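You operate a simulated robot arm through the tools that you are given. There is no shell and no other tool. Be economical: measure what you need, move in short steps, check, and stop when the job is done.

You are at the controls of a simulated robot arm. One attempt, no reset.

## Task
Rake the clumps out of BED 1 and lock its cover again.
Fine: use the green-grip rake and put it back. Set down upright: green-grip rake. What is to be rubbed or washed off counts as gone when no trace of it is left.

The check looks at the end state, three seconds after you hand in, the way a careful person would. Anything else that was tipped, shoved, dropped, spilled or broken makes it a failure. Lids that push on must go on centred and level and be pressed home; caps that screw on are set level and turned clockwise until they are tight.

## Robot
A 7-joint arm with a two-finger parallel gripper, fixed in place. Base frame: the origin is at the foot of the arm, x ahead of it, y to its left, z up. Readings come in m, degrees, newtons and seconds.
With the tool pointing down near the work surface it reaches from about 0.36 to 0.78 m from the base axis. Its first joint turns from -166.0 to 166.0 degrees. Payload 3.91 kg.
The tool frame sits at the grasp point between the pads (the TCP): z along the fingers, y along the line on which they close. The tips reach 0.03 m beyond it. The gripper opens to 0.11 m. The fingers are 0.02 m wide and 0.01 m thick; the gripper's body (0.048 by 0.112 m) begins 0.055 m behind the TCP.
Orientation is told as [roll, pitch, yaw] about the base's x, y, z axes, in that order, counted from this pose: with the fingers straight down and closing along the base's y, the tool's x points along the base's -x, its y along +y and its z along -z.

## Interface
- The arm moves only by the tool step_arm. Its argument "plan" is a list that holds one entry, the list of rows, each a list of 7 numbers: the shift along the tool's x, y, z in m, then the turn, a rotation vector about the tool's x, y, z in degrees, then the opening, from 0 (shut) to 1 (fully open). In form: [[[x, y, z, wx, wy, wz, claw], ...]]. A call has 1 to 10 rows; each row shifts and turns the commanded pose from where the row before left it, along the tool's axes as they then stand. Rows are played at 5 a second. More than 0.05 m and 8.6 degrees between two rows, or a gripper value outside its range, and nothing of the call is played. A pose out of reach is approached as far as the arm can. The call stops where the force on the tool passes 40 N (or 10 N more than at its start, if that is more) or the arm is blocked; 0.2 s more then pass. The fingers move at their own pace (about 0.153 m/s each) and stop on an object; they squeeze with about 40 N. The grip force told is the motor's: it shows also when the fingers shut on nothing. Time passes only in rows, and 0.2 s behind the last, so rows that do not move let the fingers close. It gives the time, the measured TCP pose, the force on the tool (base axes), the opening and the grip force at its end, in the units of the frame above (readings bear some noise), with the torque about the TCP (base axes, N m) and any sound that the robot's microphone picked up, and new pictures: "pictures" is both (left out), scene, wrist or none.
- Cameras (640 x 400 px; columns grow to the right, rows downward): "scene" is fixed at [0.0489, -0.4986, 1.5284]; the picture's right is [0.48, -0.88, 0.00], its down [-0.51, -0.28, -0.81] and it looks along [0.71, 0.39, -0.58] (base axes); focal length 234 px, centre (320, 200). "wrist" rides on the gripper at [0.077, 0.007, -0.114] in the tool frame; the picture's right is [-0.09, 1.00, 0.00], its down [-0.80, -0.07, -0.59] and it looks along [-0.59, -0.05, 0.80] (tool axes); focal length 270 px, centre (320, 200). There is no depth. A picture from a camera that has moved, and an enlarged one, comes with that camera's place and axes in the base frame and with its lens.
- slide_trunk(by): slides the trunk up (or, below 0, down) by that many m; the arm rides with it, the base frame stays. It gives what a move gives, with no picture.
- close_up(camera, box): a new picture of the part [left, top, right, bottom] of that camera's present view, enlarged. It takes no simulated time.
- sign_off(): hands the job in; it is judged then, once.

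Go step by step. Nothing tells you positions but the pictures and the camera data: compare them with the known pose of the tool, close in by small moves and look again before you grip or let go. The budget is 120 turns and 200 pictures, counting those below and the enlarged ones. Unless the task says otherwise, let go and move clear before handing in, and close with one line.

The tools are called after "Emit:" by a JSON object that holds its "name" and its "arguments". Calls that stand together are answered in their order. step_arm: Moves the arm, as the interface text tells. Its arguments: {"type":"object","properties":{"plan":{"type":"array","items":{"type":"array","items":{"type":"array","items":{"type":"number"}}}},"pictures":{"type":"string","enum":["both","scene","wrist","none"]}},"required":["plan"]} The other tools are called the same way: slide_trunk (by) slides the trunk up or down; close_up (camera, box) takes an enlarged picture of a part of a camera's view; sign_off () hands the job in.

At the start:

```text
t: 0.0
ee_pos: [0.4051, -0.1304, 1.4012]
tool_rot: [0.0, 0.1, 0.0]
wrist_force: [-1.0, 0.4, -0.3]
torque: [-0.02, 0.02, 0.05]
grip_width: 0.1101
grasp_force: 0.1
trunk travel left (down, up): [-0.575, 0.035]
```

scene: 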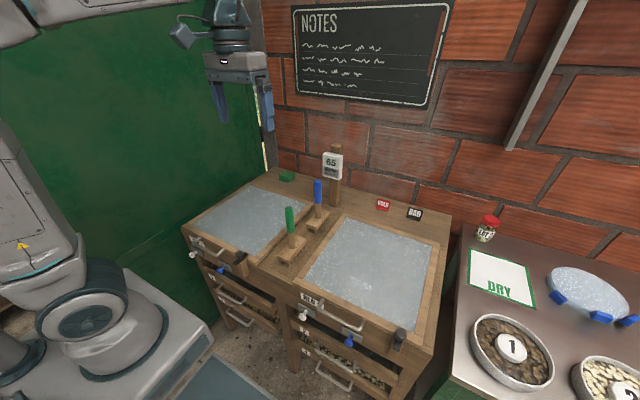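
wrist: 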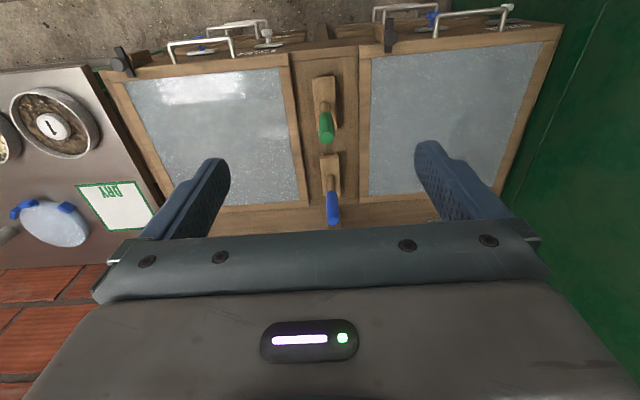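

I see two covered beds with handles, knobs and latches at their fronts, and two rakes (green and blue) standing between them. I'll look closer at the labels and latches first.

Emit:
{"name": "close_up", "arguments": {"camera": "scene", "box": [180, 140, 340, 240]}}

Emit:
{"name": "close_up", "arguments": {"camera": "scene", "box": [180, 220, 340, 320]}}

Emit:
{"name": "close_up", "arguments": {"camera": "scene", "box": [280, 270, 460, 400]}}

Emit:
{"name": "close_up", "arguments": {"camera": "wrist", "box": [100, 0, 340, 150]}}

Emit:
{"name": "close_up", "arguments": {"camera": "wrist", "box": [300, 0, 580, 175]}}

Emit:
{"name": "close_up", "arguments": {"camera": "scene", "box": [280, 140, 460, 240]}}

Emit:
{"name": "close_up", "arguments": {"camera": "scene", "box": [440, 200, 640, 400]}}

```text
4.00 times, centred on (260, 190) of scene
camera zoom: at [0.0489, -0.4986, 1.5284], right [0.48, -0.88, 0.0], down [-0.51, -0.28, -0.81], along [0.71, 0.39, -0.58], focal length 938 px, centre (560, 240)
```

zoom: 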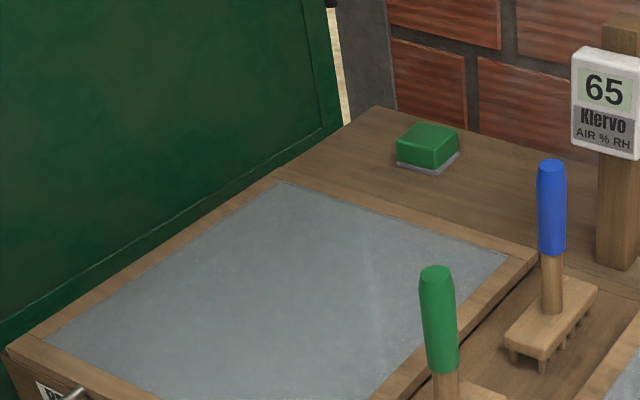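

```text
4.00 times, centred on (260, 270) of scene
camera zoom: at [0.0489, -0.4986, 1.5284], right [0.48, -0.88, 0.0], down [-0.51, -0.28, -0.81], along [0.71, 0.39, -0.58], focal length 938 px, centre (560, -80)
```

zoom: 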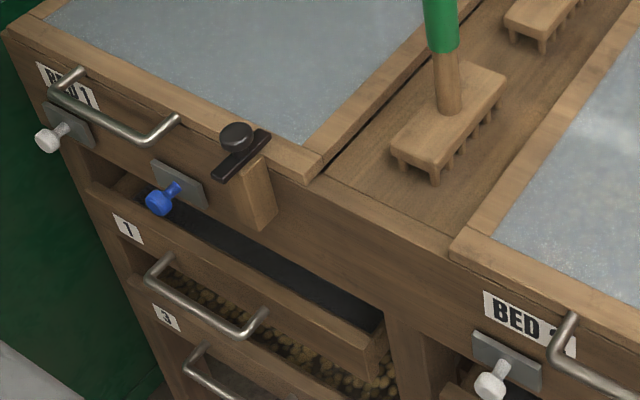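

```text
3.08 times, centred on (370, 335) of scene
camera zoom: at [0.0489, -0.4986, 1.5284], right [0.48, -0.88, 0.0], down [-0.51, -0.28, -0.81], along [0.71, 0.39, -0.58], focal length 722 px, centre (166, -215)
```

zoom: 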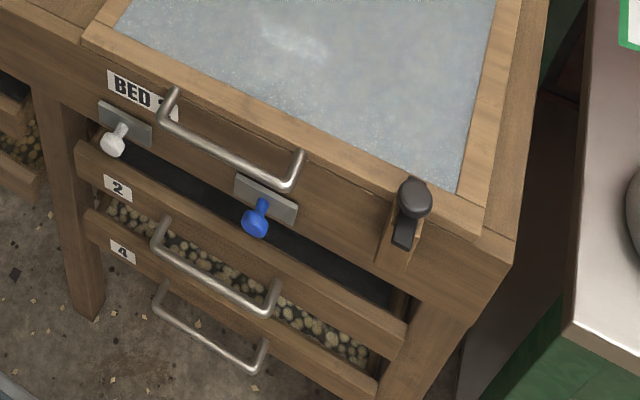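

```text
2.67 times, centred on (220, 75) of wrist
camera zoom: at [0.3268, -0.1246, 1.5155], right [0.09, 1.0, 0.0], down [0.8, -0.07, 0.59], along [0.59, -0.05, -0.8], focal length 721 px, centre (587, 533)
```

zoom: 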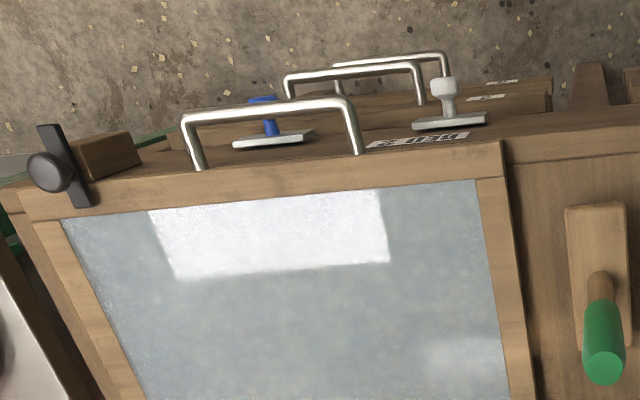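

```text
2.29 times, centred on (440, 88) of wrist
camera zoom: at [0.3268, -0.1246, 1.5155], right [0.09, 1.0, 0.0], down [0.8, -0.07, 0.59], along [0.59, -0.05, -0.8], focal length 618 px, centre (46, 457)
```

zoom: 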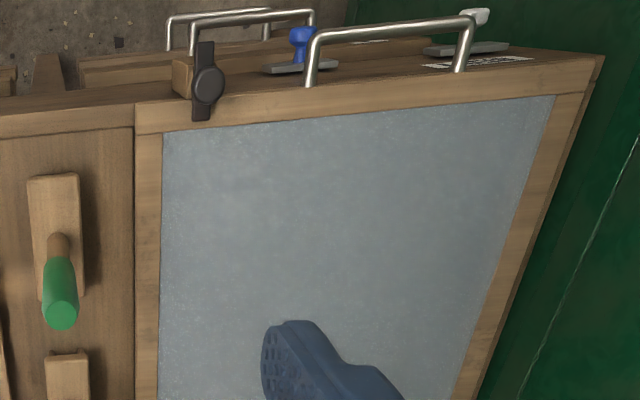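

```text
3.56 times, centred on (370, 190) of scene
camera zoom: at [0.0489, -0.4986, 1.5284], right [0.48, -0.88, 0.0], down [-0.51, -0.28, -0.81], along [0.71, 0.39, -0.58], focal length 834 px, centre (142, 236)
```

zoom: 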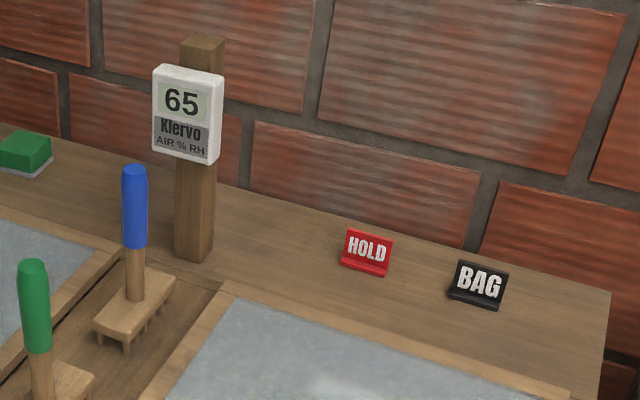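

```text
2.00 times, centred on (540, 300) of scene
camera zoom: at [0.0489, -0.4986, 1.5284], right [0.48, -0.88, 0.0], down [-0.51, -0.28, -0.81], along [0.71, 0.39, -0.58], focal length 469 px, centre (-120, 0)
```

zoom: 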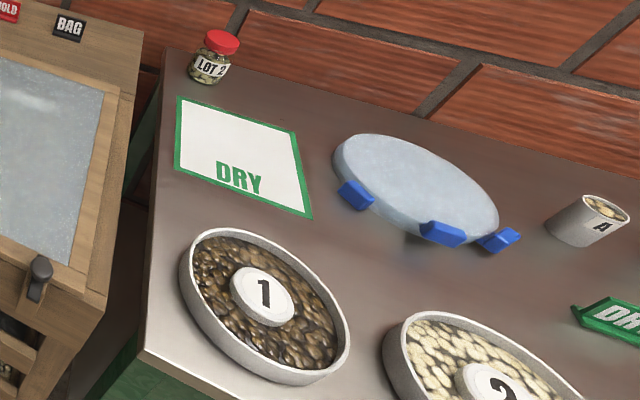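

Bed 1 is the left one (cover x≈0.41–0.80, y≈-0.05–0.34, z≈0.88), with the green rake at about (0.52, -0.13) and its top at z≈1.08. I'll move the hand over bed 1's front and lower the trunk to inspect the latch and handle.

Emit:
{"name": "step_arm", "arguments": {"plan": [[[0.0, 0.05, 0, 0, 0, 0, 1], [0.0, 0.05, 0, 0, 0, 0, 1], [0, 0.05, 0, 0, 0, 0, 1], [0, 0.05, 0, 0, 0, 0, 1], [0, 0.03, 0, 0, 0, 0, 1]]], "pictures": "none"}}

Emit:
{"name": "slide_trunk", "arguments": {"by": -0.3}}

Emit:
{"name": "step_arm", "arguments": {"plan": [[[0, 0, 0, 0, 0, 0, 1]]]}}

```text
t: 1.2
ee_pos: [0.4052, 0.102, 1.4013]
tool_rot: [-0.1, 0.0, 0.0]
wrist_force: [-0.8, 0.7, -0.2]
torque: [0.0, 0.0, -0.01]
grip_width: 0.1101
grasp_force: 0.0
trunk travel left (down, up): [-0.575, 0.035]
```

```text
t: 4.2
ee_pos: [0.4053, 0.1012, 1.1024]
tool_rot: [0.0, -0.1, -0.1]
wrist_force: [0.5, -1.0, 0.4]
torque: [-0.01, -0.04, 0.0]
grip_width: 0.1101
grasp_force: 0.0
trunk travel left (down, up): [-0.275, 0.335]
```

```text
t: 4.6
ee_pos: [0.4058, 0.0998, 1.1011]
tool_rot: [0.1, 0.0, -0.1]
wrist_force: [-1.9, 0.6, 0.3]
torque: [0.0, -0.01, 0.0]
grip_width: 0.1099
grasp_force: 0.1
trunk travel left (down, up): [-0.275, 0.335]
camera wrist: at [0.3275, 0.1068, 1.2171], right [0.09, 1.0, 0.0], down [0.8, -0.07, 0.59], along [0.59, -0.05, -0.8], focal length 270 px, centre (320, 200)
```

scene: 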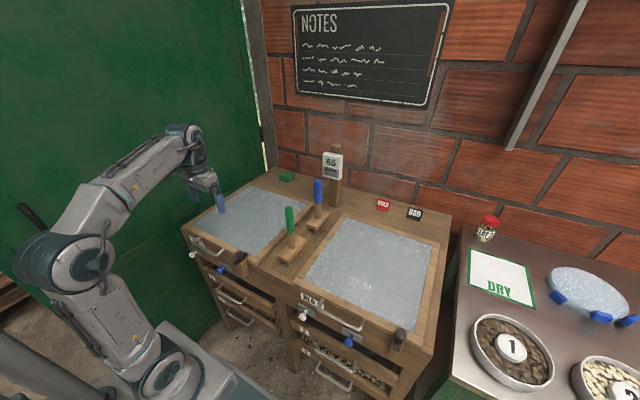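
wrist: 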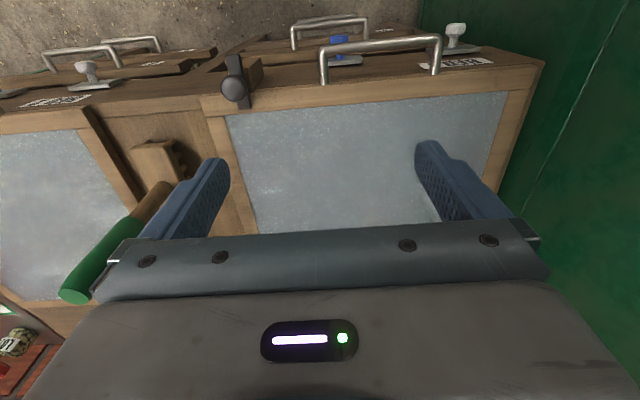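

Emit:
{"name": "close_up", "arguments": {"camera": "wrist", "box": [180, 10, 560, 170]}}

Emit:
{"name": "close_up", "arguments": {"camera": "wrist", "box": [200, 30, 300, 130]}}

Emit:
{"name": "close_up", "arguments": {"camera": "scene", "box": [180, 220, 280, 290]}}

```text
1.68 times, centred on (370, 90) of wrist
camera zoom: at [0.3275, 0.1068, 1.2171], right [0.09, 1.0, 0.0], down [0.8, -0.07, 0.59], along [0.59, -0.05, -0.8], focal length 455 px, centre (236, 385)
```

zoom: 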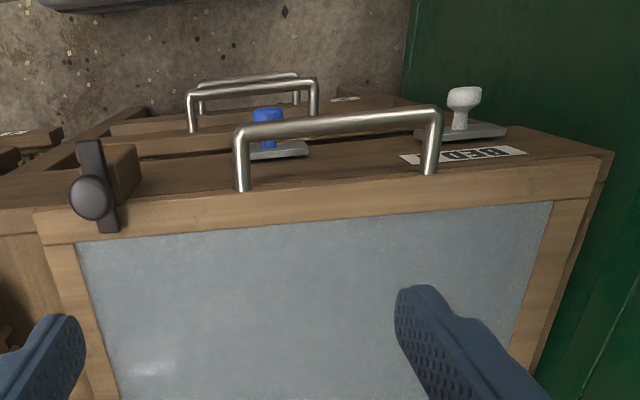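

```text
4.00 times, centred on (250, 80) of wrist
camera zoom: at [0.3275, 0.1068, 1.2171], right [0.09, 1.0, 0.0], down [0.8, -0.07, 0.59], along [0.59, -0.05, -0.8], focal length 1081 px, centre (600, 680)
```

zoom: 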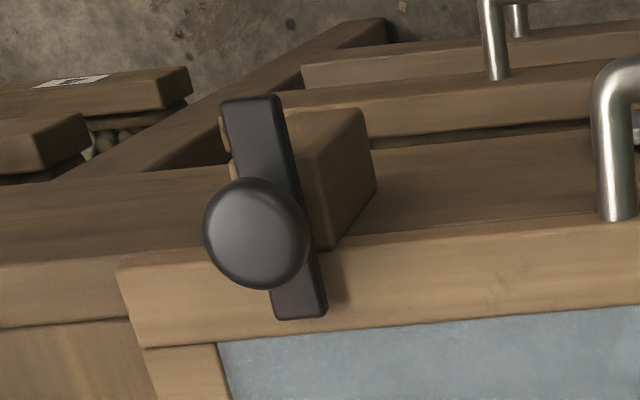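

```text
5.71 times, centred on (230, 255) of scene
camera zoom: at [0.0489, -0.4986, 1.5284], right [0.48, -0.88, 0.0], down [-0.51, -0.28, -0.81], along [0.71, 0.39, -0.58], focal length 1340 px, centre (834, -114)
```

zoom: 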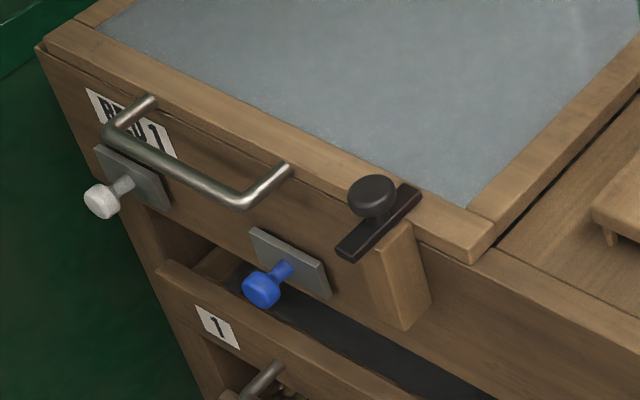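

The cover has a front handle (bar at about x=0.37, y=0.11–0.23, z≈0.88). A turn-bar latch with a round knob sits at about (0.394, 0.009, 0.912) and currently reaches over the cover. I'll position above the knob.

Emit:
{"name": "step_arm", "arguments": {"plan": [[[0.006, -0.045, 0.03, 0, 0, 0, 1], [0.006, -0.046, 0.04, 0, 0, 0, 0.8], [0, 0, 0.04, 0, 0, 0, 0.6], [0, 0, 0.03, 0, 0, 0, 0.5]]]}}

```text
refused: row 1 steps farther than a row can; nothing moved
```

Emit:
{"name": "step_arm", "arguments": {"plan": [[[0.006, -0.045, 0.0, 0, 0, 0, 1], [0.006, -0.046, 0.0, 0, 0, 0, 0.8], [0, 0, 0.04, 0, 0, 0, 0.6], [0, 0, 0.04, 0, 0, 0, 0.5], [0, 0, 0.03, 0, 0, 0, 0.5], [0, 0, 0.03, 0, 0, 0, 0.5]]]}}

```text
t: 6.0
ee_pos: [0.394, 0.0085, 0.9616]
tool_rot: [0.0, -0.1, 0.1]
wrist_force: [0.1, -1.0, -0.1]
torque: [-0.02, -0.04, 0.01]
grip_width: 0.055
grasp_force: 0.0
trunk travel left (down, up): [-0.275, 0.335]
camera wrist: at [0.3159, 0.0149, 1.076], right [0.09, 1.0, 0.0], down [0.8, -0.07, 0.59], along [0.59, -0.05, -0.8], focal length 270 px, centre (320, 200)
```

scene: 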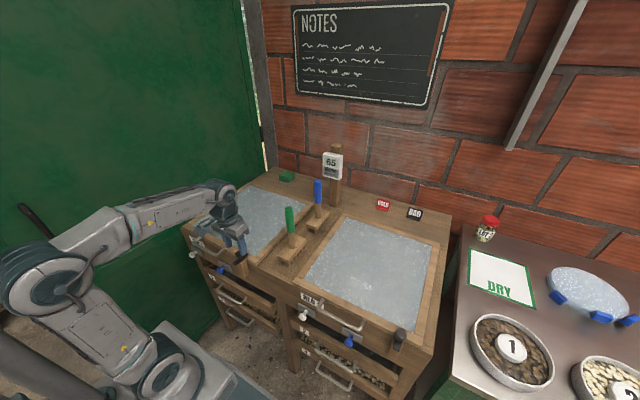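
wrist: 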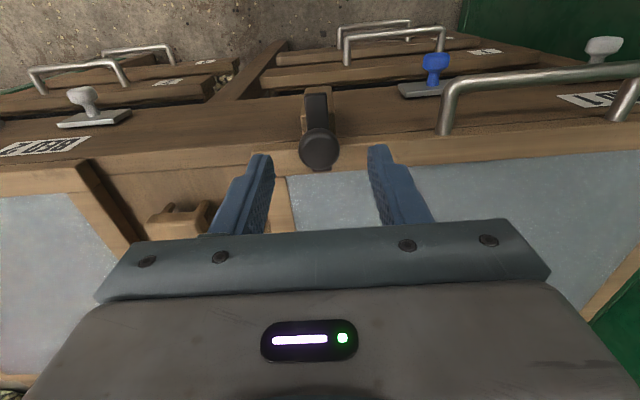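

The knob lies between the open fingers. I'll go down about 4 cm and close on it.

Emit:
{"name": "step_arm", "arguments": {"plan": [[[0, 0, 0.02, 0, 0, 0, 0.5], [0, 0, 0.015, 0, 0, 0, 0.5]]]}}

Emit:
{"name": "close_up", "arguments": {"camera": "wrist", "box": [220, 60, 420, 240]}}

Emit:
{"name": "close_up", "arguments": {"camera": "scene", "box": [195, 210, 275, 280]}}

```text
t: 6.6
ee_pos: [0.3936, 0.0093, 0.926]
tool_rot: [0.0, 0.1, 0.1]
wrist_force: [0.4, -0.2, -0.7]
torque: [-0.03, 0.0, -0.02]
grip_width: 0.0552
grasp_force: 0.1
trunk travel left (down, up): [-0.275, 0.335]
camera wrist: at [0.3162, 0.0159, 1.0412], right [0.09, 1.0, 0.0], down [0.8, -0.07, 0.59], along [0.59, -0.05, -0.8], focal length 270 px, centre (320, 200)
```

scene: 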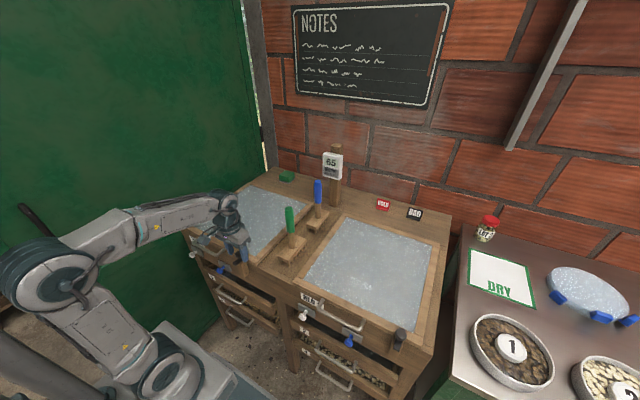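
wrist: 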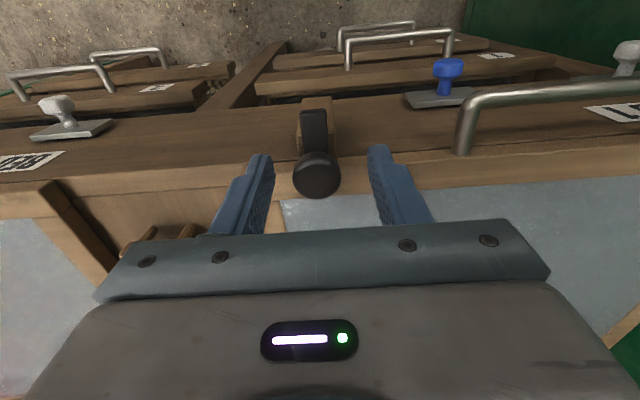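

```text
2.22 times, centred on (320, 150) of wrist
camera zoom: at [0.3162, 0.0159, 1.0412], right [0.09, 1.0, 0.0], down [0.8, -0.07, 0.59], along [0.59, -0.05, -0.8], focal length 601 px, centre (320, 311)
```

zoom: 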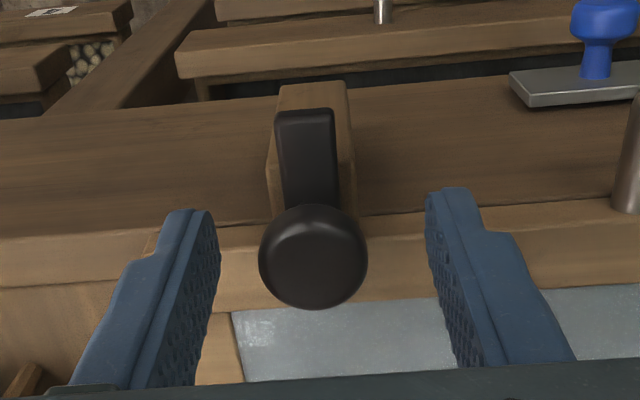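

```text
5.71 times, centred on (235, 245) of scene
camera zoom: at [0.0489, -0.4986, 1.5284], right [0.48, -0.88, 0.0], down [-0.51, -0.28, -0.81], along [0.71, 0.39, -0.58], focal length 1340 px, centre (806, -57)
```

zoom: 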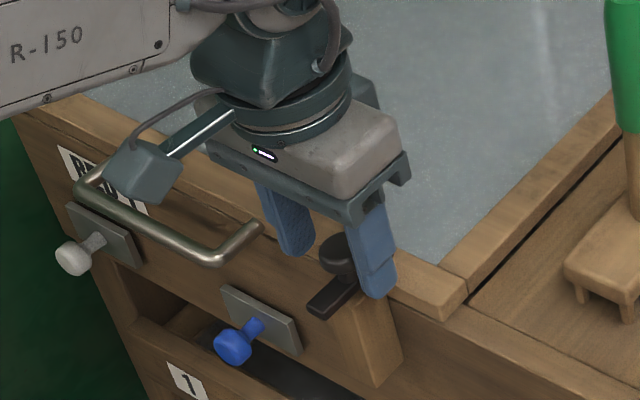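

Knob is centred between the fingers; a touch lower, then close.

Emit:
{"name": "step_arm", "arguments": {"plan": [[[0, 0, 0.005, 0, 0, 0, 0.5], [0, -0.001, 0, 0, 0, 0, 0.3], [0, 0, 0, 0, 0, 0, 0.1], [0, 0, 0, 0, 0, 0, 0.1]]], "pictures": "wrist"}}

```text
t: 7.6
ee_pos: [0.3935, 0.0077, 0.9212]
tool_rot: [0.1, 0.0, 0.1]
wrist_force: [-0.2, -3.5, -2.7]
torque: [-0.08, -0.44, 0.0]
grip_width: 0.0276
grasp_force: 45.2
trunk travel left (down, up): [-0.275, 0.335]
camera wrist: at [0.316, 0.014, 1.0368], right [0.09, 1.0, 0.0], down [0.8, -0.07, 0.59], along [0.59, -0.05, -0.8], focal length 270 px, centre (320, 200)
```

wrist: 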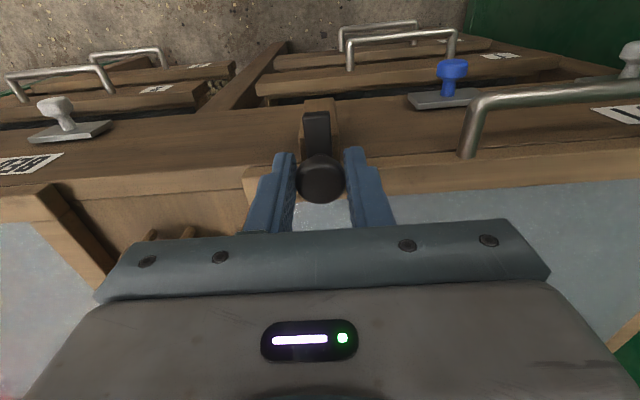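

The knob is gripped (28 mm). I'll try turning it and watch the torque.

Emit:
{"name": "step_arm", "arguments": {"plan": [[[0, 0, 0, 0, 0, 8, 0.1], [0, 0, 0, 0, 0, 8, 0.1], [0, 0, 0, 0, 0, 8, 0.1]]], "pictures": "wrist"}}

```text
t: 8.4
ee_pos: [0.3941, 0.0082, 0.9219]
tool_rot: [0.0, 0.0, -24.0]
wrist_force: [2.2, -1.0, -9.7]
torque: [-0.23, -0.7, -0.03]
grip_width: 0.0278
grasp_force: 44.8
trunk travel left (down, up): [-0.275, 0.335]
camera wrist: at [0.3258, 0.0461, 1.0368], right [0.49, 0.87, 0.0], down [0.7, -0.39, 0.59], along [0.52, -0.29, -0.8], focal length 270 px, centre (320, 200)
```

wrist: 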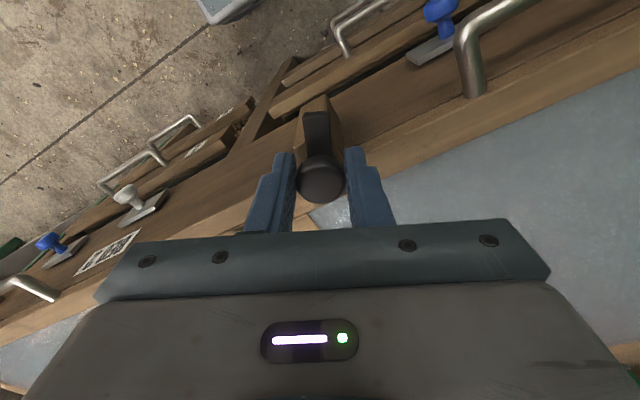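

The bar turns with the hand. Continuing to 90°.

Emit:
{"name": "step_arm", "arguments": {"plan": [[[0, 0, 0, 0, 0, 8.25, 0.1], [0, 0, 0, 0, 0, 8.25, 0.1], [0, 0, 0, 0, 0, 8.25, 0.1], [0, 0, 0, 0, 0, 8.25, 0.1], [0, 0, 0, 0, 0, 8.25, 0.1], [0, 0, 0, 0, 0, 8.25, 0.1], [0, 0, 0, 0, 0, 8.25, 0.1], [0, 0, 0, 0, 0, 8.25, 0.1]]]}}

```text
t: 10.3
ee_pos: [0.3981, 0.0113, 0.9216]
tool_rot: [0.5, 0.1, -89.8]
wrist_force: [16.0, 12.7, -9.8]
torque: [0.7, -0.54, 0.06]
grip_width: 0.0274
grasp_force: 44.7
trunk travel left (down, up): [-0.275, 0.335]
stopped in row 8: the force on the tool passed its limit at 40 N (the readings are from after the stop); the commanded pose is now the measured one
camera wrist: at [0.4017, 0.0872, 1.0371], right [1.0, -0.08, 0.01], down [-0.07, -0.8, 0.59], along [-0.04, -0.59, -0.81], focal length 270 px, centre (320, 200)
```

scene: 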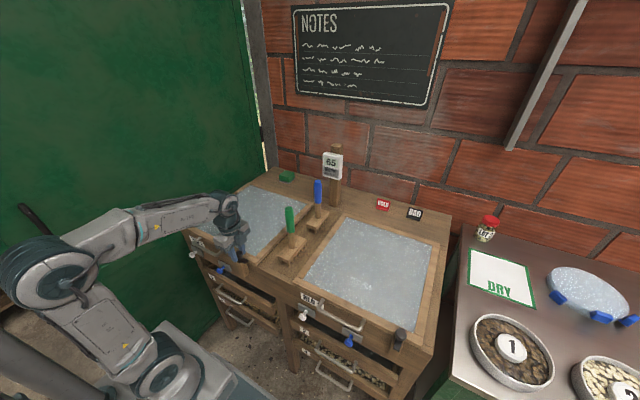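
wrist: 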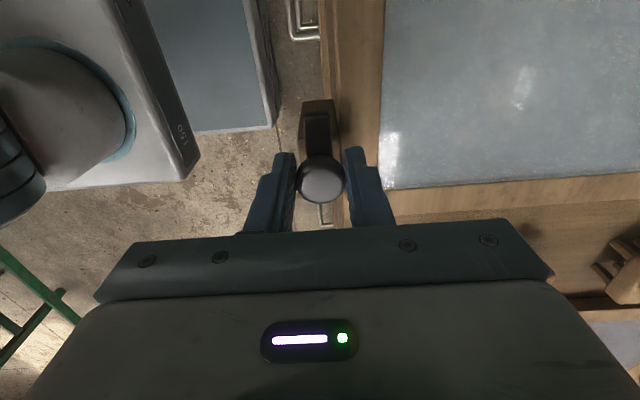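

The latch bar now lies along the front, clear of the cover. I'll let go, rise and look.

Emit:
{"name": "step_arm", "arguments": {"plan": [[[0, 0, 0, 0, 0, 0, 0.3], [0, 0, 0, 0, 0, 0, 0.5], [0, 0, -0.04, 0, 0, 0, 0.5], [0, 0, -0.04, 0, 0, 0, 0.5], [0, 0, -0.04, 0, 0, 0, 0.5]]]}}

Emit:
{"name": "close_up", "arguments": {"camera": "wrist", "box": [240, 40, 440, 165]}}

```text
t: 11.5
ee_pos: [0.3946, 0.0074, 1.043]
tool_rot: [0.4, 0.1, -89.8]
wrist_force: [0.7, 0.3, -0.1]
torque: [0.02, -0.01, -0.03]
grip_width: 0.0552
grasp_force: 0.1
trunk travel left (down, up): [-0.275, 0.335]
camera wrist: at [0.4003, 0.0847, 1.1581], right [1.0, -0.08, 0.01], down [-0.07, -0.8, 0.59], along [-0.05, -0.59, -0.8], focal length 270 px, centre (320, 200)
```

scene: 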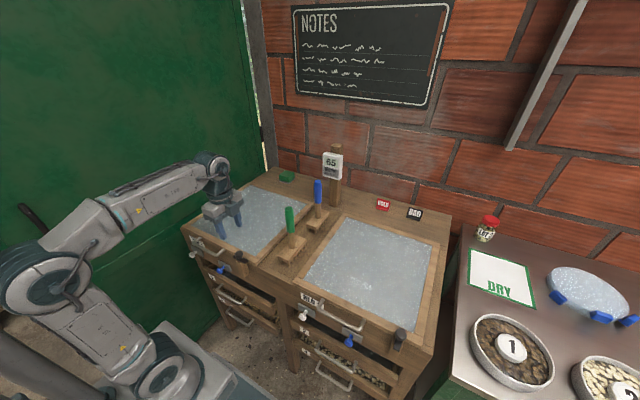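
wrist: 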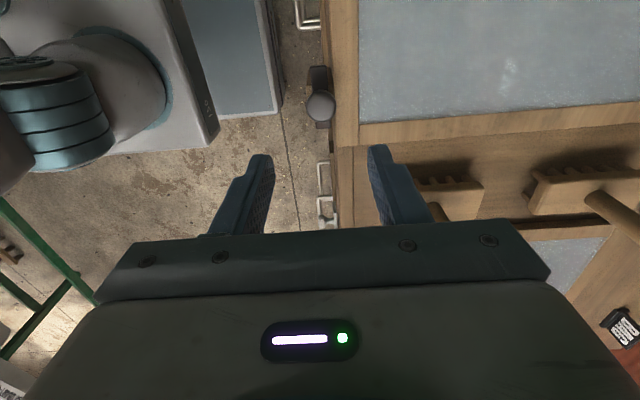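

```text
3.20 times, centred on (340, 102) of wrist
camera zoom: at [0.4003, 0.0847, 1.1581], right [1.0, -0.08, 0.01], down [-0.07, -0.8, 0.59], along [-0.05, -0.59, -0.8], focal length 865 px, centre (256, 512)
```

zoom: 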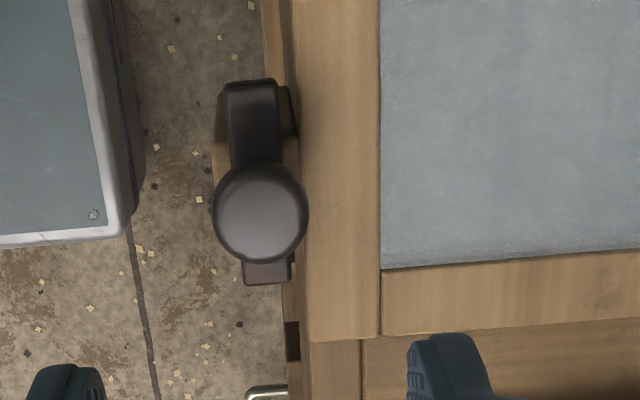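

The latch is open (the bar lies along y). Next I'll go over the handle bar with the fingers set to straddle it along x.

Emit:
{"name": "step_arm", "arguments": {"plan": [[[0.045, -0.01, 0, -0.4, 0, 0, 0.5], [0.045, -0.01, 0, 0, 0, 0, 0.4], [0.045, -0.006, 0, 0, 0, 0, 0.3], [0.0276, 0, 0.03, 0, 0, 0, 0.27], [0, 0, 0.03, 0, 0, 0, 0.27], [0, 0, 0.02, 0, 0, 0, 0.27]]]}}

Emit:
{"name": "close_up", "arguments": {"camera": "wrist", "box": [240, 40, 440, 240]}}

Emit:
{"name": "close_up", "arguments": {"camera": "scene", "box": [170, 200, 270, 280]}}

```text
t: 12.9
ee_pos: [0.3683, 0.1709, 0.9629]
tool_rot: [0.8, 0.0, -89.8]
wrist_force: [-0.1, 0.8, 0.9]
torque: [0.01, 0.03, 0.03]
grip_width: 0.0298
grasp_force: 0.1
trunk travel left (down, up): [-0.275, 0.335]
camera wrist: at [0.3721, 0.2477, 1.0784], right [1.0, -0.08, 0.01], down [-0.08, -0.8, 0.59], along [-0.04, -0.59, -0.81], focal length 270 px, centre (320, 200)
```

scene: 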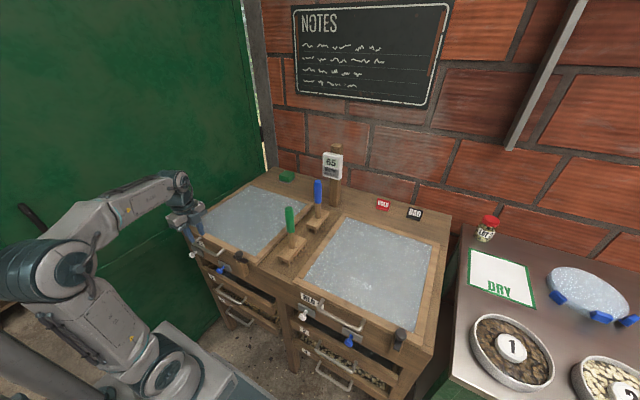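
wrist: 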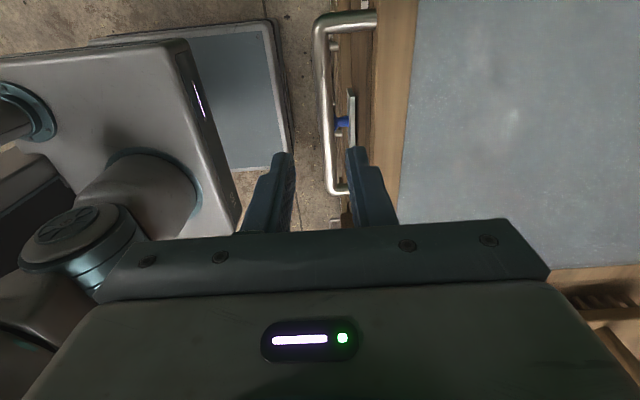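

```text
2.00 times, centred on (340, 140) of wrist
camera zoom: at [0.3721, 0.2477, 1.0784], right [1.0, -0.08, 0.01], down [-0.08, -0.8, 0.59], along [-0.04, -0.59, -0.81], focal length 541 px, centre (280, 320)
```

zoom: 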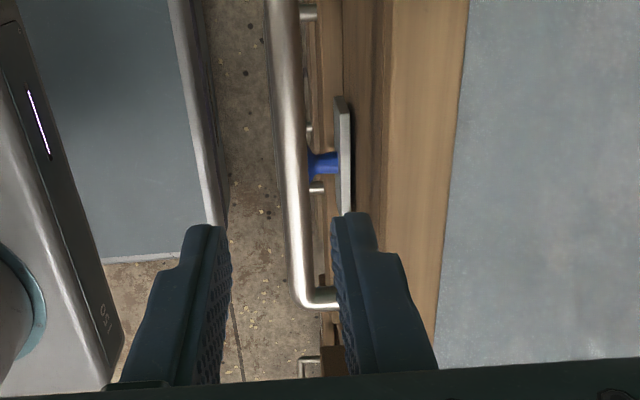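

```text
5.00 times, centred on (220, 240) of scene
camera zoom: at [0.0489, -0.4986, 1.5284], right [0.48, -0.88, 0.0], down [-0.51, -0.28, -0.81], along [0.71, 0.39, -0.58], focal length 1173 px, centre (820, 0)
```

zoom: 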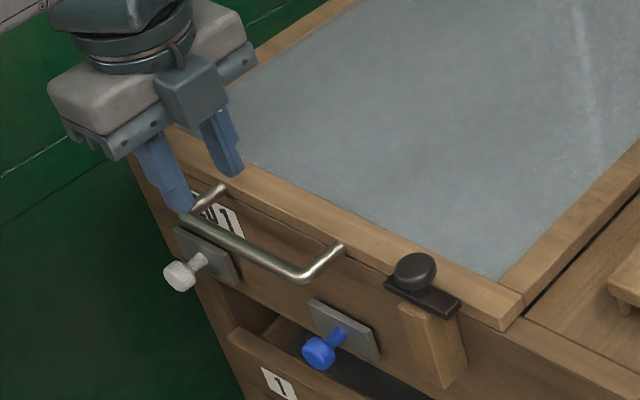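

Handle bar measured at x≈0.372. I'll shift 4 mm, lower so the fingers straddle it, and close.

Emit:
{"name": "step_arm", "arguments": {"plan": [[[0, 0.004, 0.02, 0, -0.8, 0, 0.27], [0, 0, 0.025, 0, 0, 0, 0.27], [0, 0, 0.02, 0, 0, 0, 0.27]]]}}

Emit:
{"name": "close_up", "arguments": {"camera": "scene", "box": [170, 200, 270, 280]}}

```text
t: 13.7
ee_pos: [0.373, 0.1696, 0.8993]
tool_rot: [0.8, -0.8, -89.9]
wrist_force: [0.0, -0.6, 0.4]
torque: [0.01, 0.03, 0.02]
grip_width: 0.0296
grasp_force: 0.1
trunk travel left (down, up): [-0.275, 0.335]
camera wrist: at [0.3767, 0.2485, 1.0134], right [1.0, -0.08, 0.01], down [-0.08, -0.79, 0.6], along [-0.04, -0.6, -0.8], focal length 270 px, centre (320, 200)
```

scene: 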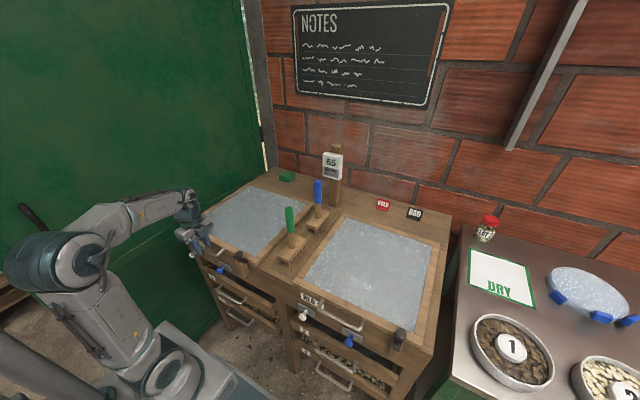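
wrist: 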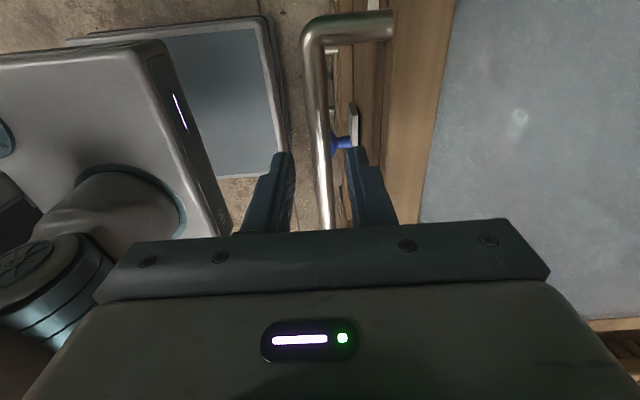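

```text
5.00 times, centred on (220, 240) of scene
camera zoom: at [0.0489, -0.4986, 1.5284], right [0.48, -0.88, 0.0], down [-0.51, -0.28, -0.81], along [0.71, 0.39, -0.58], focal length 1173 px, centre (820, 0)
```

zoom: 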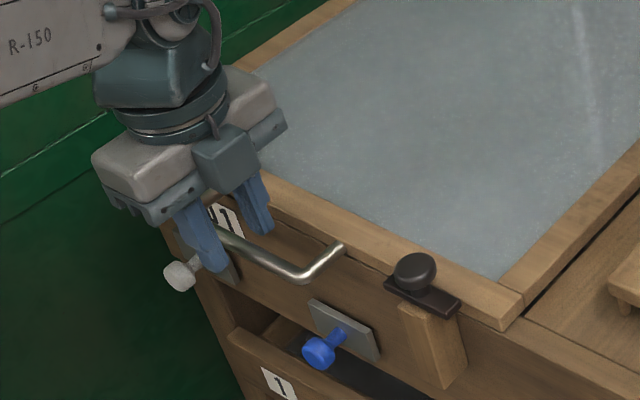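

The bar is between the fingers. Closing and then lifting slightly to see how the cover moves.

Emit:
{"name": "step_arm", "arguments": {"plan": [[[0, 0, 0, 0.8, 0.8, 0, 0.15], [0, 0, 0, 0, 0, 0, 0], [0, 0, 0, 0, 0, 0, 0], [0, 0, -0.02, 0, 0, 0, 0], [0, 0, -0.02, 0, 0, 0, 0], [0, 0.002, -0.02, 0, 0, 0, 0]]]}}

Emit:
{"name": "close_up", "arguments": {"camera": "scene", "box": [170, 160, 330, 260]}}

```text
t: 15.1
ee_pos: [0.3788, 0.1701, 0.9578]
tool_rot: [0.1, 0.1, -89.8]
wrist_force: [26.8, 7.0, -8.7]
torque: [-0.09, -0.72, -0.11]
grip_width: 0.0116
grasp_force: 45.3
trunk travel left (down, up): [-0.275, 0.335]
camera wrist: at [0.3846, 0.2472, 1.0725], right [1.0, -0.09, 0.0], down [-0.07, -0.8, 0.59], along [-0.05, -0.59, -0.81], focal length 270 px, centre (320, 200)
```

scene: 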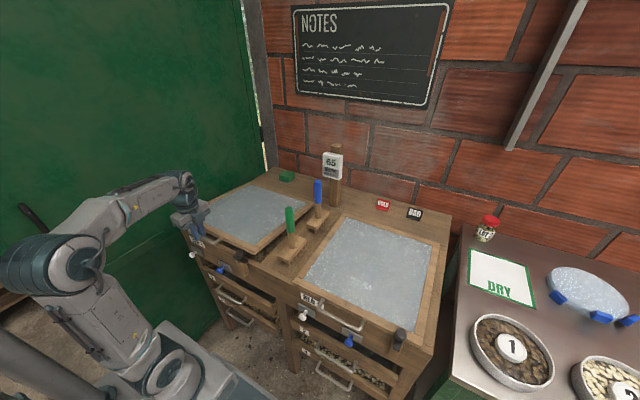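
wrist: 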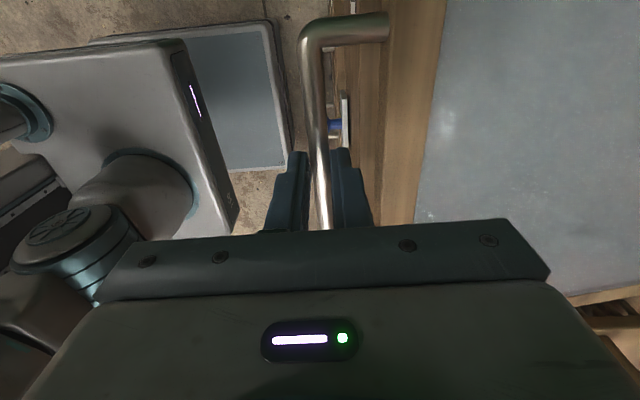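

```text
4.00 times, centred on (250, 210) of scene
camera zoom: at [0.0489, -0.4986, 1.5284], right [0.48, -0.88, 0.0], down [-0.51, -0.28, -0.81], along [0.71, 0.39, -0.58], focal length 938 px, centre (600, 160)
```

zoom: 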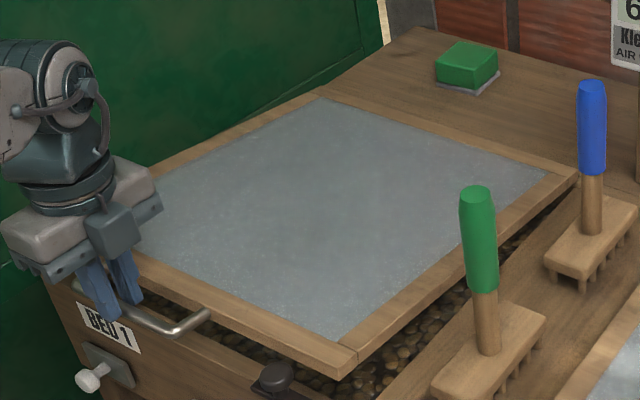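

The cover swings up on a rear hinge (about x=0.80), with coffee inside. The readings fit an arc of radius 0.43, so I'll follow that.

Emit:
{"name": "step_arm", "arguments": {"plan": [[[0, 0.013, -0.037, 0, 0, 0, 0], [0, 0.012, -0.0355, 0, 0, 0, 0], [0, 0.0148, -0.0343, 0, 0, 0, 0], [0, 0.0178, -0.0328, 0, 0, 0, 0]]]}}

```text
t: 16.1
ee_pos: [0.4235, 0.1704, 1.0991]
tool_rot: [-0.3, 0.1, -89.5]
wrist_force: [-23.7, -0.8, 12.6]
torque: [0.08, 0.75, -0.27]
grip_width: 0.0116
grasp_force: 44.7
trunk travel left (down, up): [-0.275, 0.335]
stopped in row 4: the force on the tool passed its limit at 42 N (the readings are from after the stop); the commanded pose is now the measured one
camera wrist: at [0.4301, 0.2471, 1.213], right [1.0, -0.08, 0.0], down [-0.06, -0.8, 0.59], along [-0.05, -0.59, -0.8], focal length 270 px, centre (320, 200)
```

scene: 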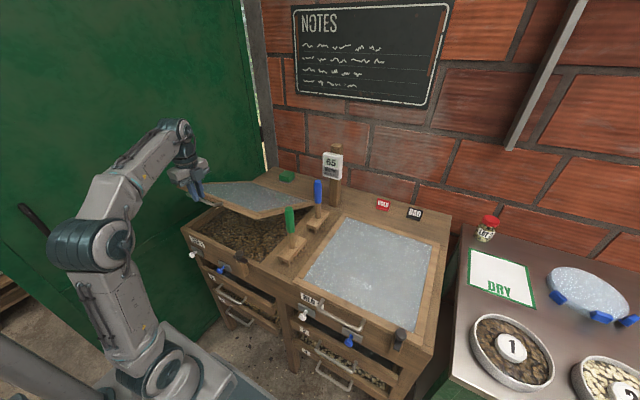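
wrist: 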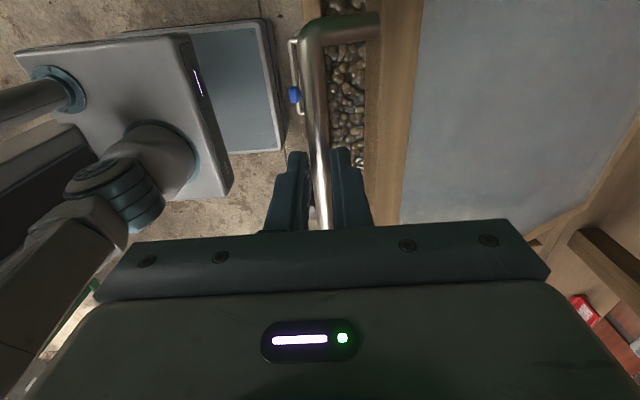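

Refit of the arc: hinge about (0.80, 0.883). Continuing the swing in smaller batches.

Emit:
{"name": "step_arm", "arguments": {"plan": [[[0, 0.0175, -0.0295, 0, 0, 0, 0], [0, 0.0217, -0.0305, 0, 0, 0, 0], [0, 0.0243, -0.0284, 0, 0, 0, 0], [0, 0.0266, -0.0262, 0, 0, 0, 0]]], "pictures": "scene"}}

```text
t: 16.6
ee_pos: [0.4466, 0.1694, 1.1378]
tool_rot: [-0.3, 0.3, -89.6]
wrist_force: [-20.6, 3.2, 13.3]
torque: [-0.43, 0.65, -0.34]
grip_width: 0.0116
grasp_force: 45.2
trunk travel left (down, up): [-0.275, 0.335]
stopped in row 2: the force on the tool passed its limit at 45 N (the readings are from after the stop); the commanded pose is now the measured one
```

scene: 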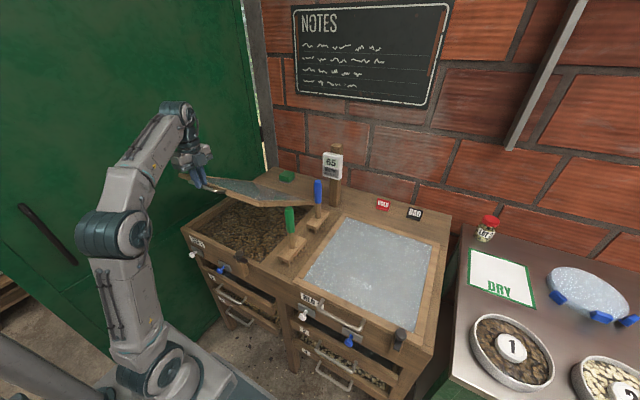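

Forces show slight compression toward the hinge, so I'll correct outward and move slower along the arc.

Emit:
{"name": "step_arm", "arguments": {"plan": [[[0, 0.006, -0.0157, 0, 0, 0, 0], [0, 0.01, -0.0133, 0, 0, 0, 0], [0, 0.0118, -0.0144, 0, 0, 0, 0], [0, 0.0123, -0.0139, 0, 0, 0, 0], [0, 0.013, -0.0133, 0, 0, 0, 0], [0, 0.0135, -0.0127, 0, 0, 0, 0]]]}}

```text
t: 18.1
ee_pos: [0.4663, 0.1698, 1.1654]
tool_rot: [-0.2, 0.8, -89.0]
wrist_force: [-18.6, 21.0, 9.2]
torque: [1.31, 0.62, -0.88]
grip_width: 0.0115
grasp_force: 45.2
out of reach, approached as far as the arm can: row 3, 4, 5, 6
trunk travel left (down, up): [-0.275, 0.335]
stopped in row 6: the force on the tool passed its limit at 41 N (the readings are from after the stop); the commanded pose is now the measured one
camera wrist: at [0.4709, 0.2454, 1.281], right [1.0, -0.07, 0.0], down [-0.06, -0.81, 0.58], along [-0.04, -0.58, -0.81], focal length 270 px, centre (320, 200)
```

scene: 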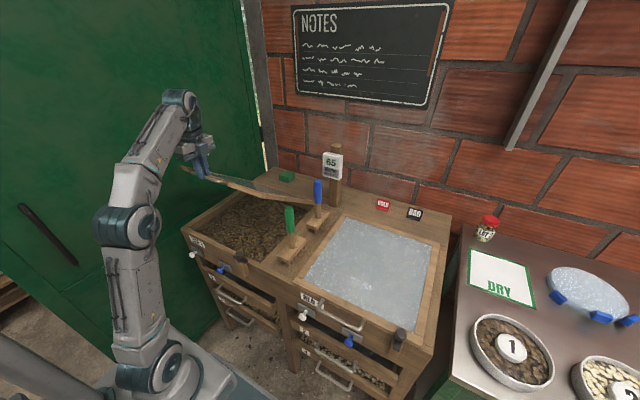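
wrist: 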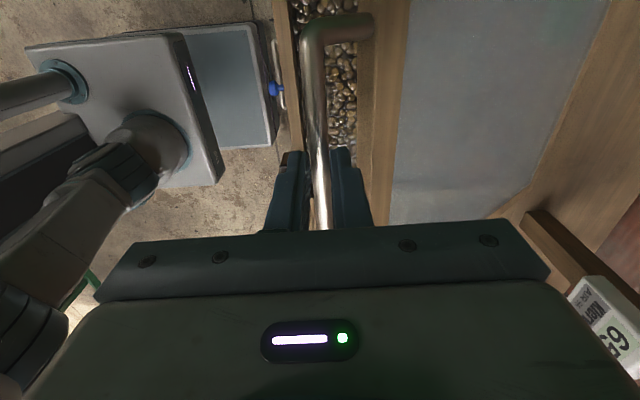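

The arm is at its upper reach with the hand vertical. Tilting the hand forward about the bar lowers the wrist, so I'll do that.

Emit:
{"name": "step_arm", "arguments": {"plan": [[[0, -0.004, 0, -6, 0, 0, 0], [0, -0.002, 0, -6, 0, 0, 0], [0, -0.002, 0, -6, 0, 0, 0], [0, -0.002, 0, -6, 0, 0, 0]]]}}

```text
t: 19.1
ee_pos: [0.4564, 0.1639, 1.1663]
tool_rot: [22.9, 0.9, -89.4]
wrist_force: [-19.0, 3.7, 14.2]
torque: [-0.04, 0.53, -0.11]
grip_width: 0.0
grasp_force: 38.0
trunk travel left (down, up): [-0.275, 0.335]
stopped in row 4: the force on the tool passed its limit at 42 N (the readings are from after the stop); the commanded pose is now the measured one
camera wrist: at [0.4163, 0.2386, 1.2762], right [0.92, -0.08, 0.39], down [-0.29, -0.81, 0.51], along [0.27, -0.58, -0.77], focal length 270 px, centre (320, 200)
```

scene: 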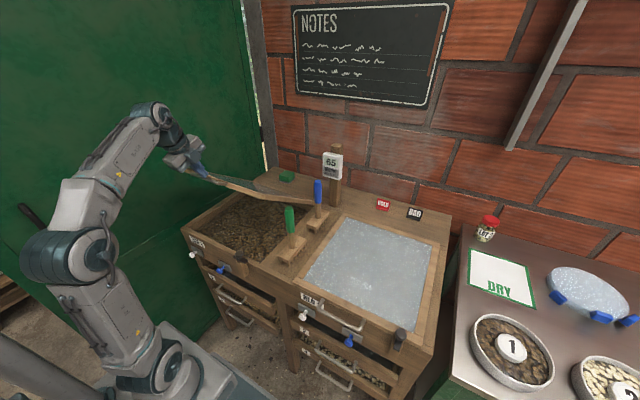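
wrist: 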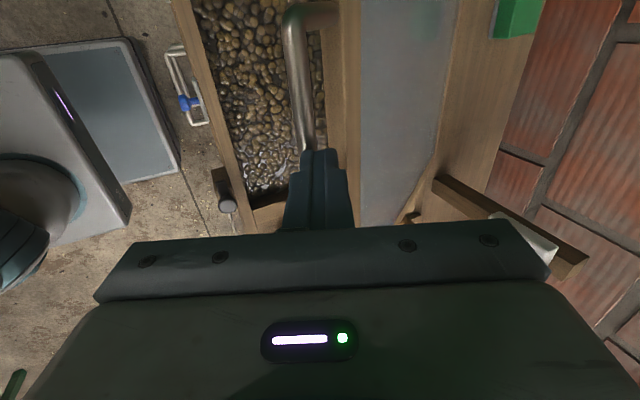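

The fingers closed to zero – the bar slipped out. The cover still appears raised; I'll look closely before moving.

Emit:
{"name": "close_up", "arguments": {"camera": "scene", "box": [150, 120, 270, 210]}}

Emit:
{"name": "close_up", "arguments": {"camera": "wrist", "box": [240, 80, 400, 240]}}

```text
4.44 times, centred on (210, 165) of scene
camera zoom: at [0.0489, -0.4986, 1.5284], right [0.48, -0.88, 0.0], down [-0.51, -0.28, -0.81], along [0.71, 0.39, -0.58], focal length 1042 px, centre (809, 356)
```

zoom: 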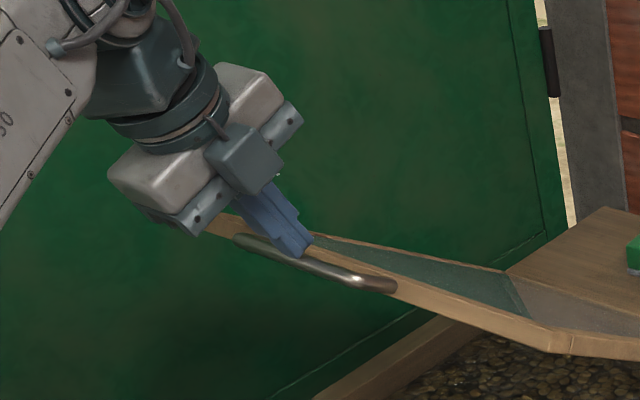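

```text
2.50 times, centred on (320, 160) of wrist
camera zoom: at [0.4163, 0.2386, 1.2762], right [0.92, -0.08, 0.39], down [-0.29, -0.81, 0.51], along [0.27, -0.58, -0.77], focal length 676 px, centre (320, 300)
```

zoom: 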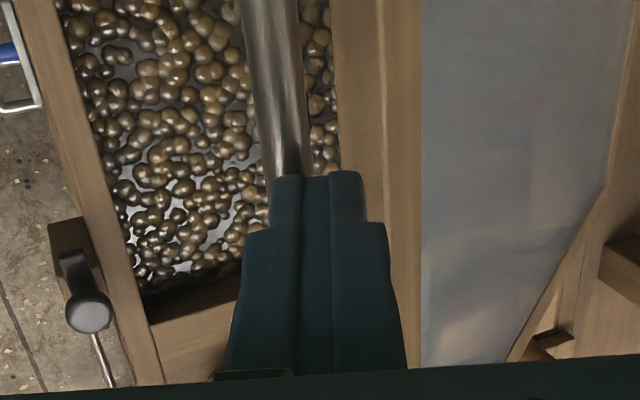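

The fingertips sit on top of the bar, yet the lid is holding by itself (stiff hinge). I'll back off and see whether it stays.

Emit:
{"name": "step_arm", "arguments": {"plan": [[[0, 0, -0.02, 0, 0, 0, 0], [0, 0, -0.03, 0, 0, 0, 0], [0, 0, -0.02, 0, 0, 0, 0.1], [0, 0, 0, 0, 0, 0, 0.27]]]}}

Emit:
{"name": "close_up", "arguments": {"camera": "scene", "box": [150, 120, 270, 210]}}

```text
t: 20.1
ee_pos: [0.4339, 0.1638, 1.2259]
tool_rot: [22.6, 0.7, -89.3]
wrist_force: [-0.1, 0.6, -0.9]
torque: [0.01, 0.04, 0.0]
grip_width: 0.0298
grasp_force: 0.0
trunk travel left (down, up): [-0.275, 0.335]
camera wrist: at [0.3954, 0.2384, 1.3367], right [0.92, -0.08, 0.38], down [-0.28, -0.81, 0.51], along [0.27, -0.58, -0.77], focal length 270 px, centre (320, 200)
```

scene: 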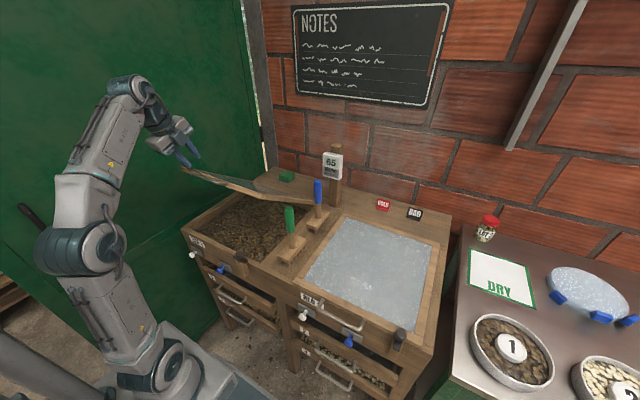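
wrist: 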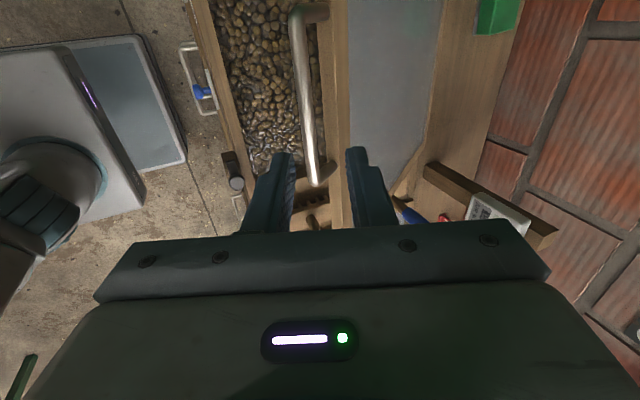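

```text
4.44 times, centred on (210, 165) of scene
camera zoom: at [0.0489, -0.4986, 1.5284], right [0.48, -0.88, 0.0], down [-0.51, -0.28, -0.81], along [0.71, 0.39, -0.58], focal length 1042 px, centre (809, 356)
```

zoom: 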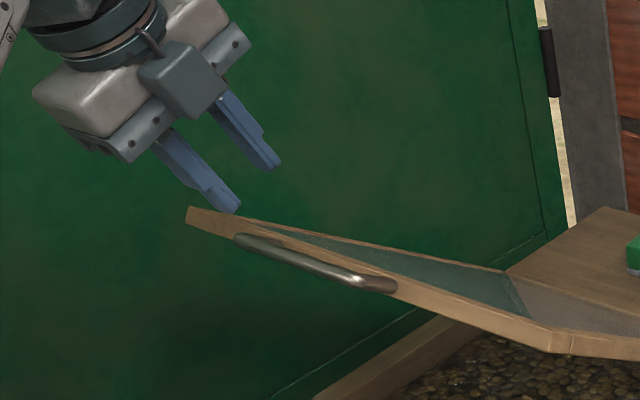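

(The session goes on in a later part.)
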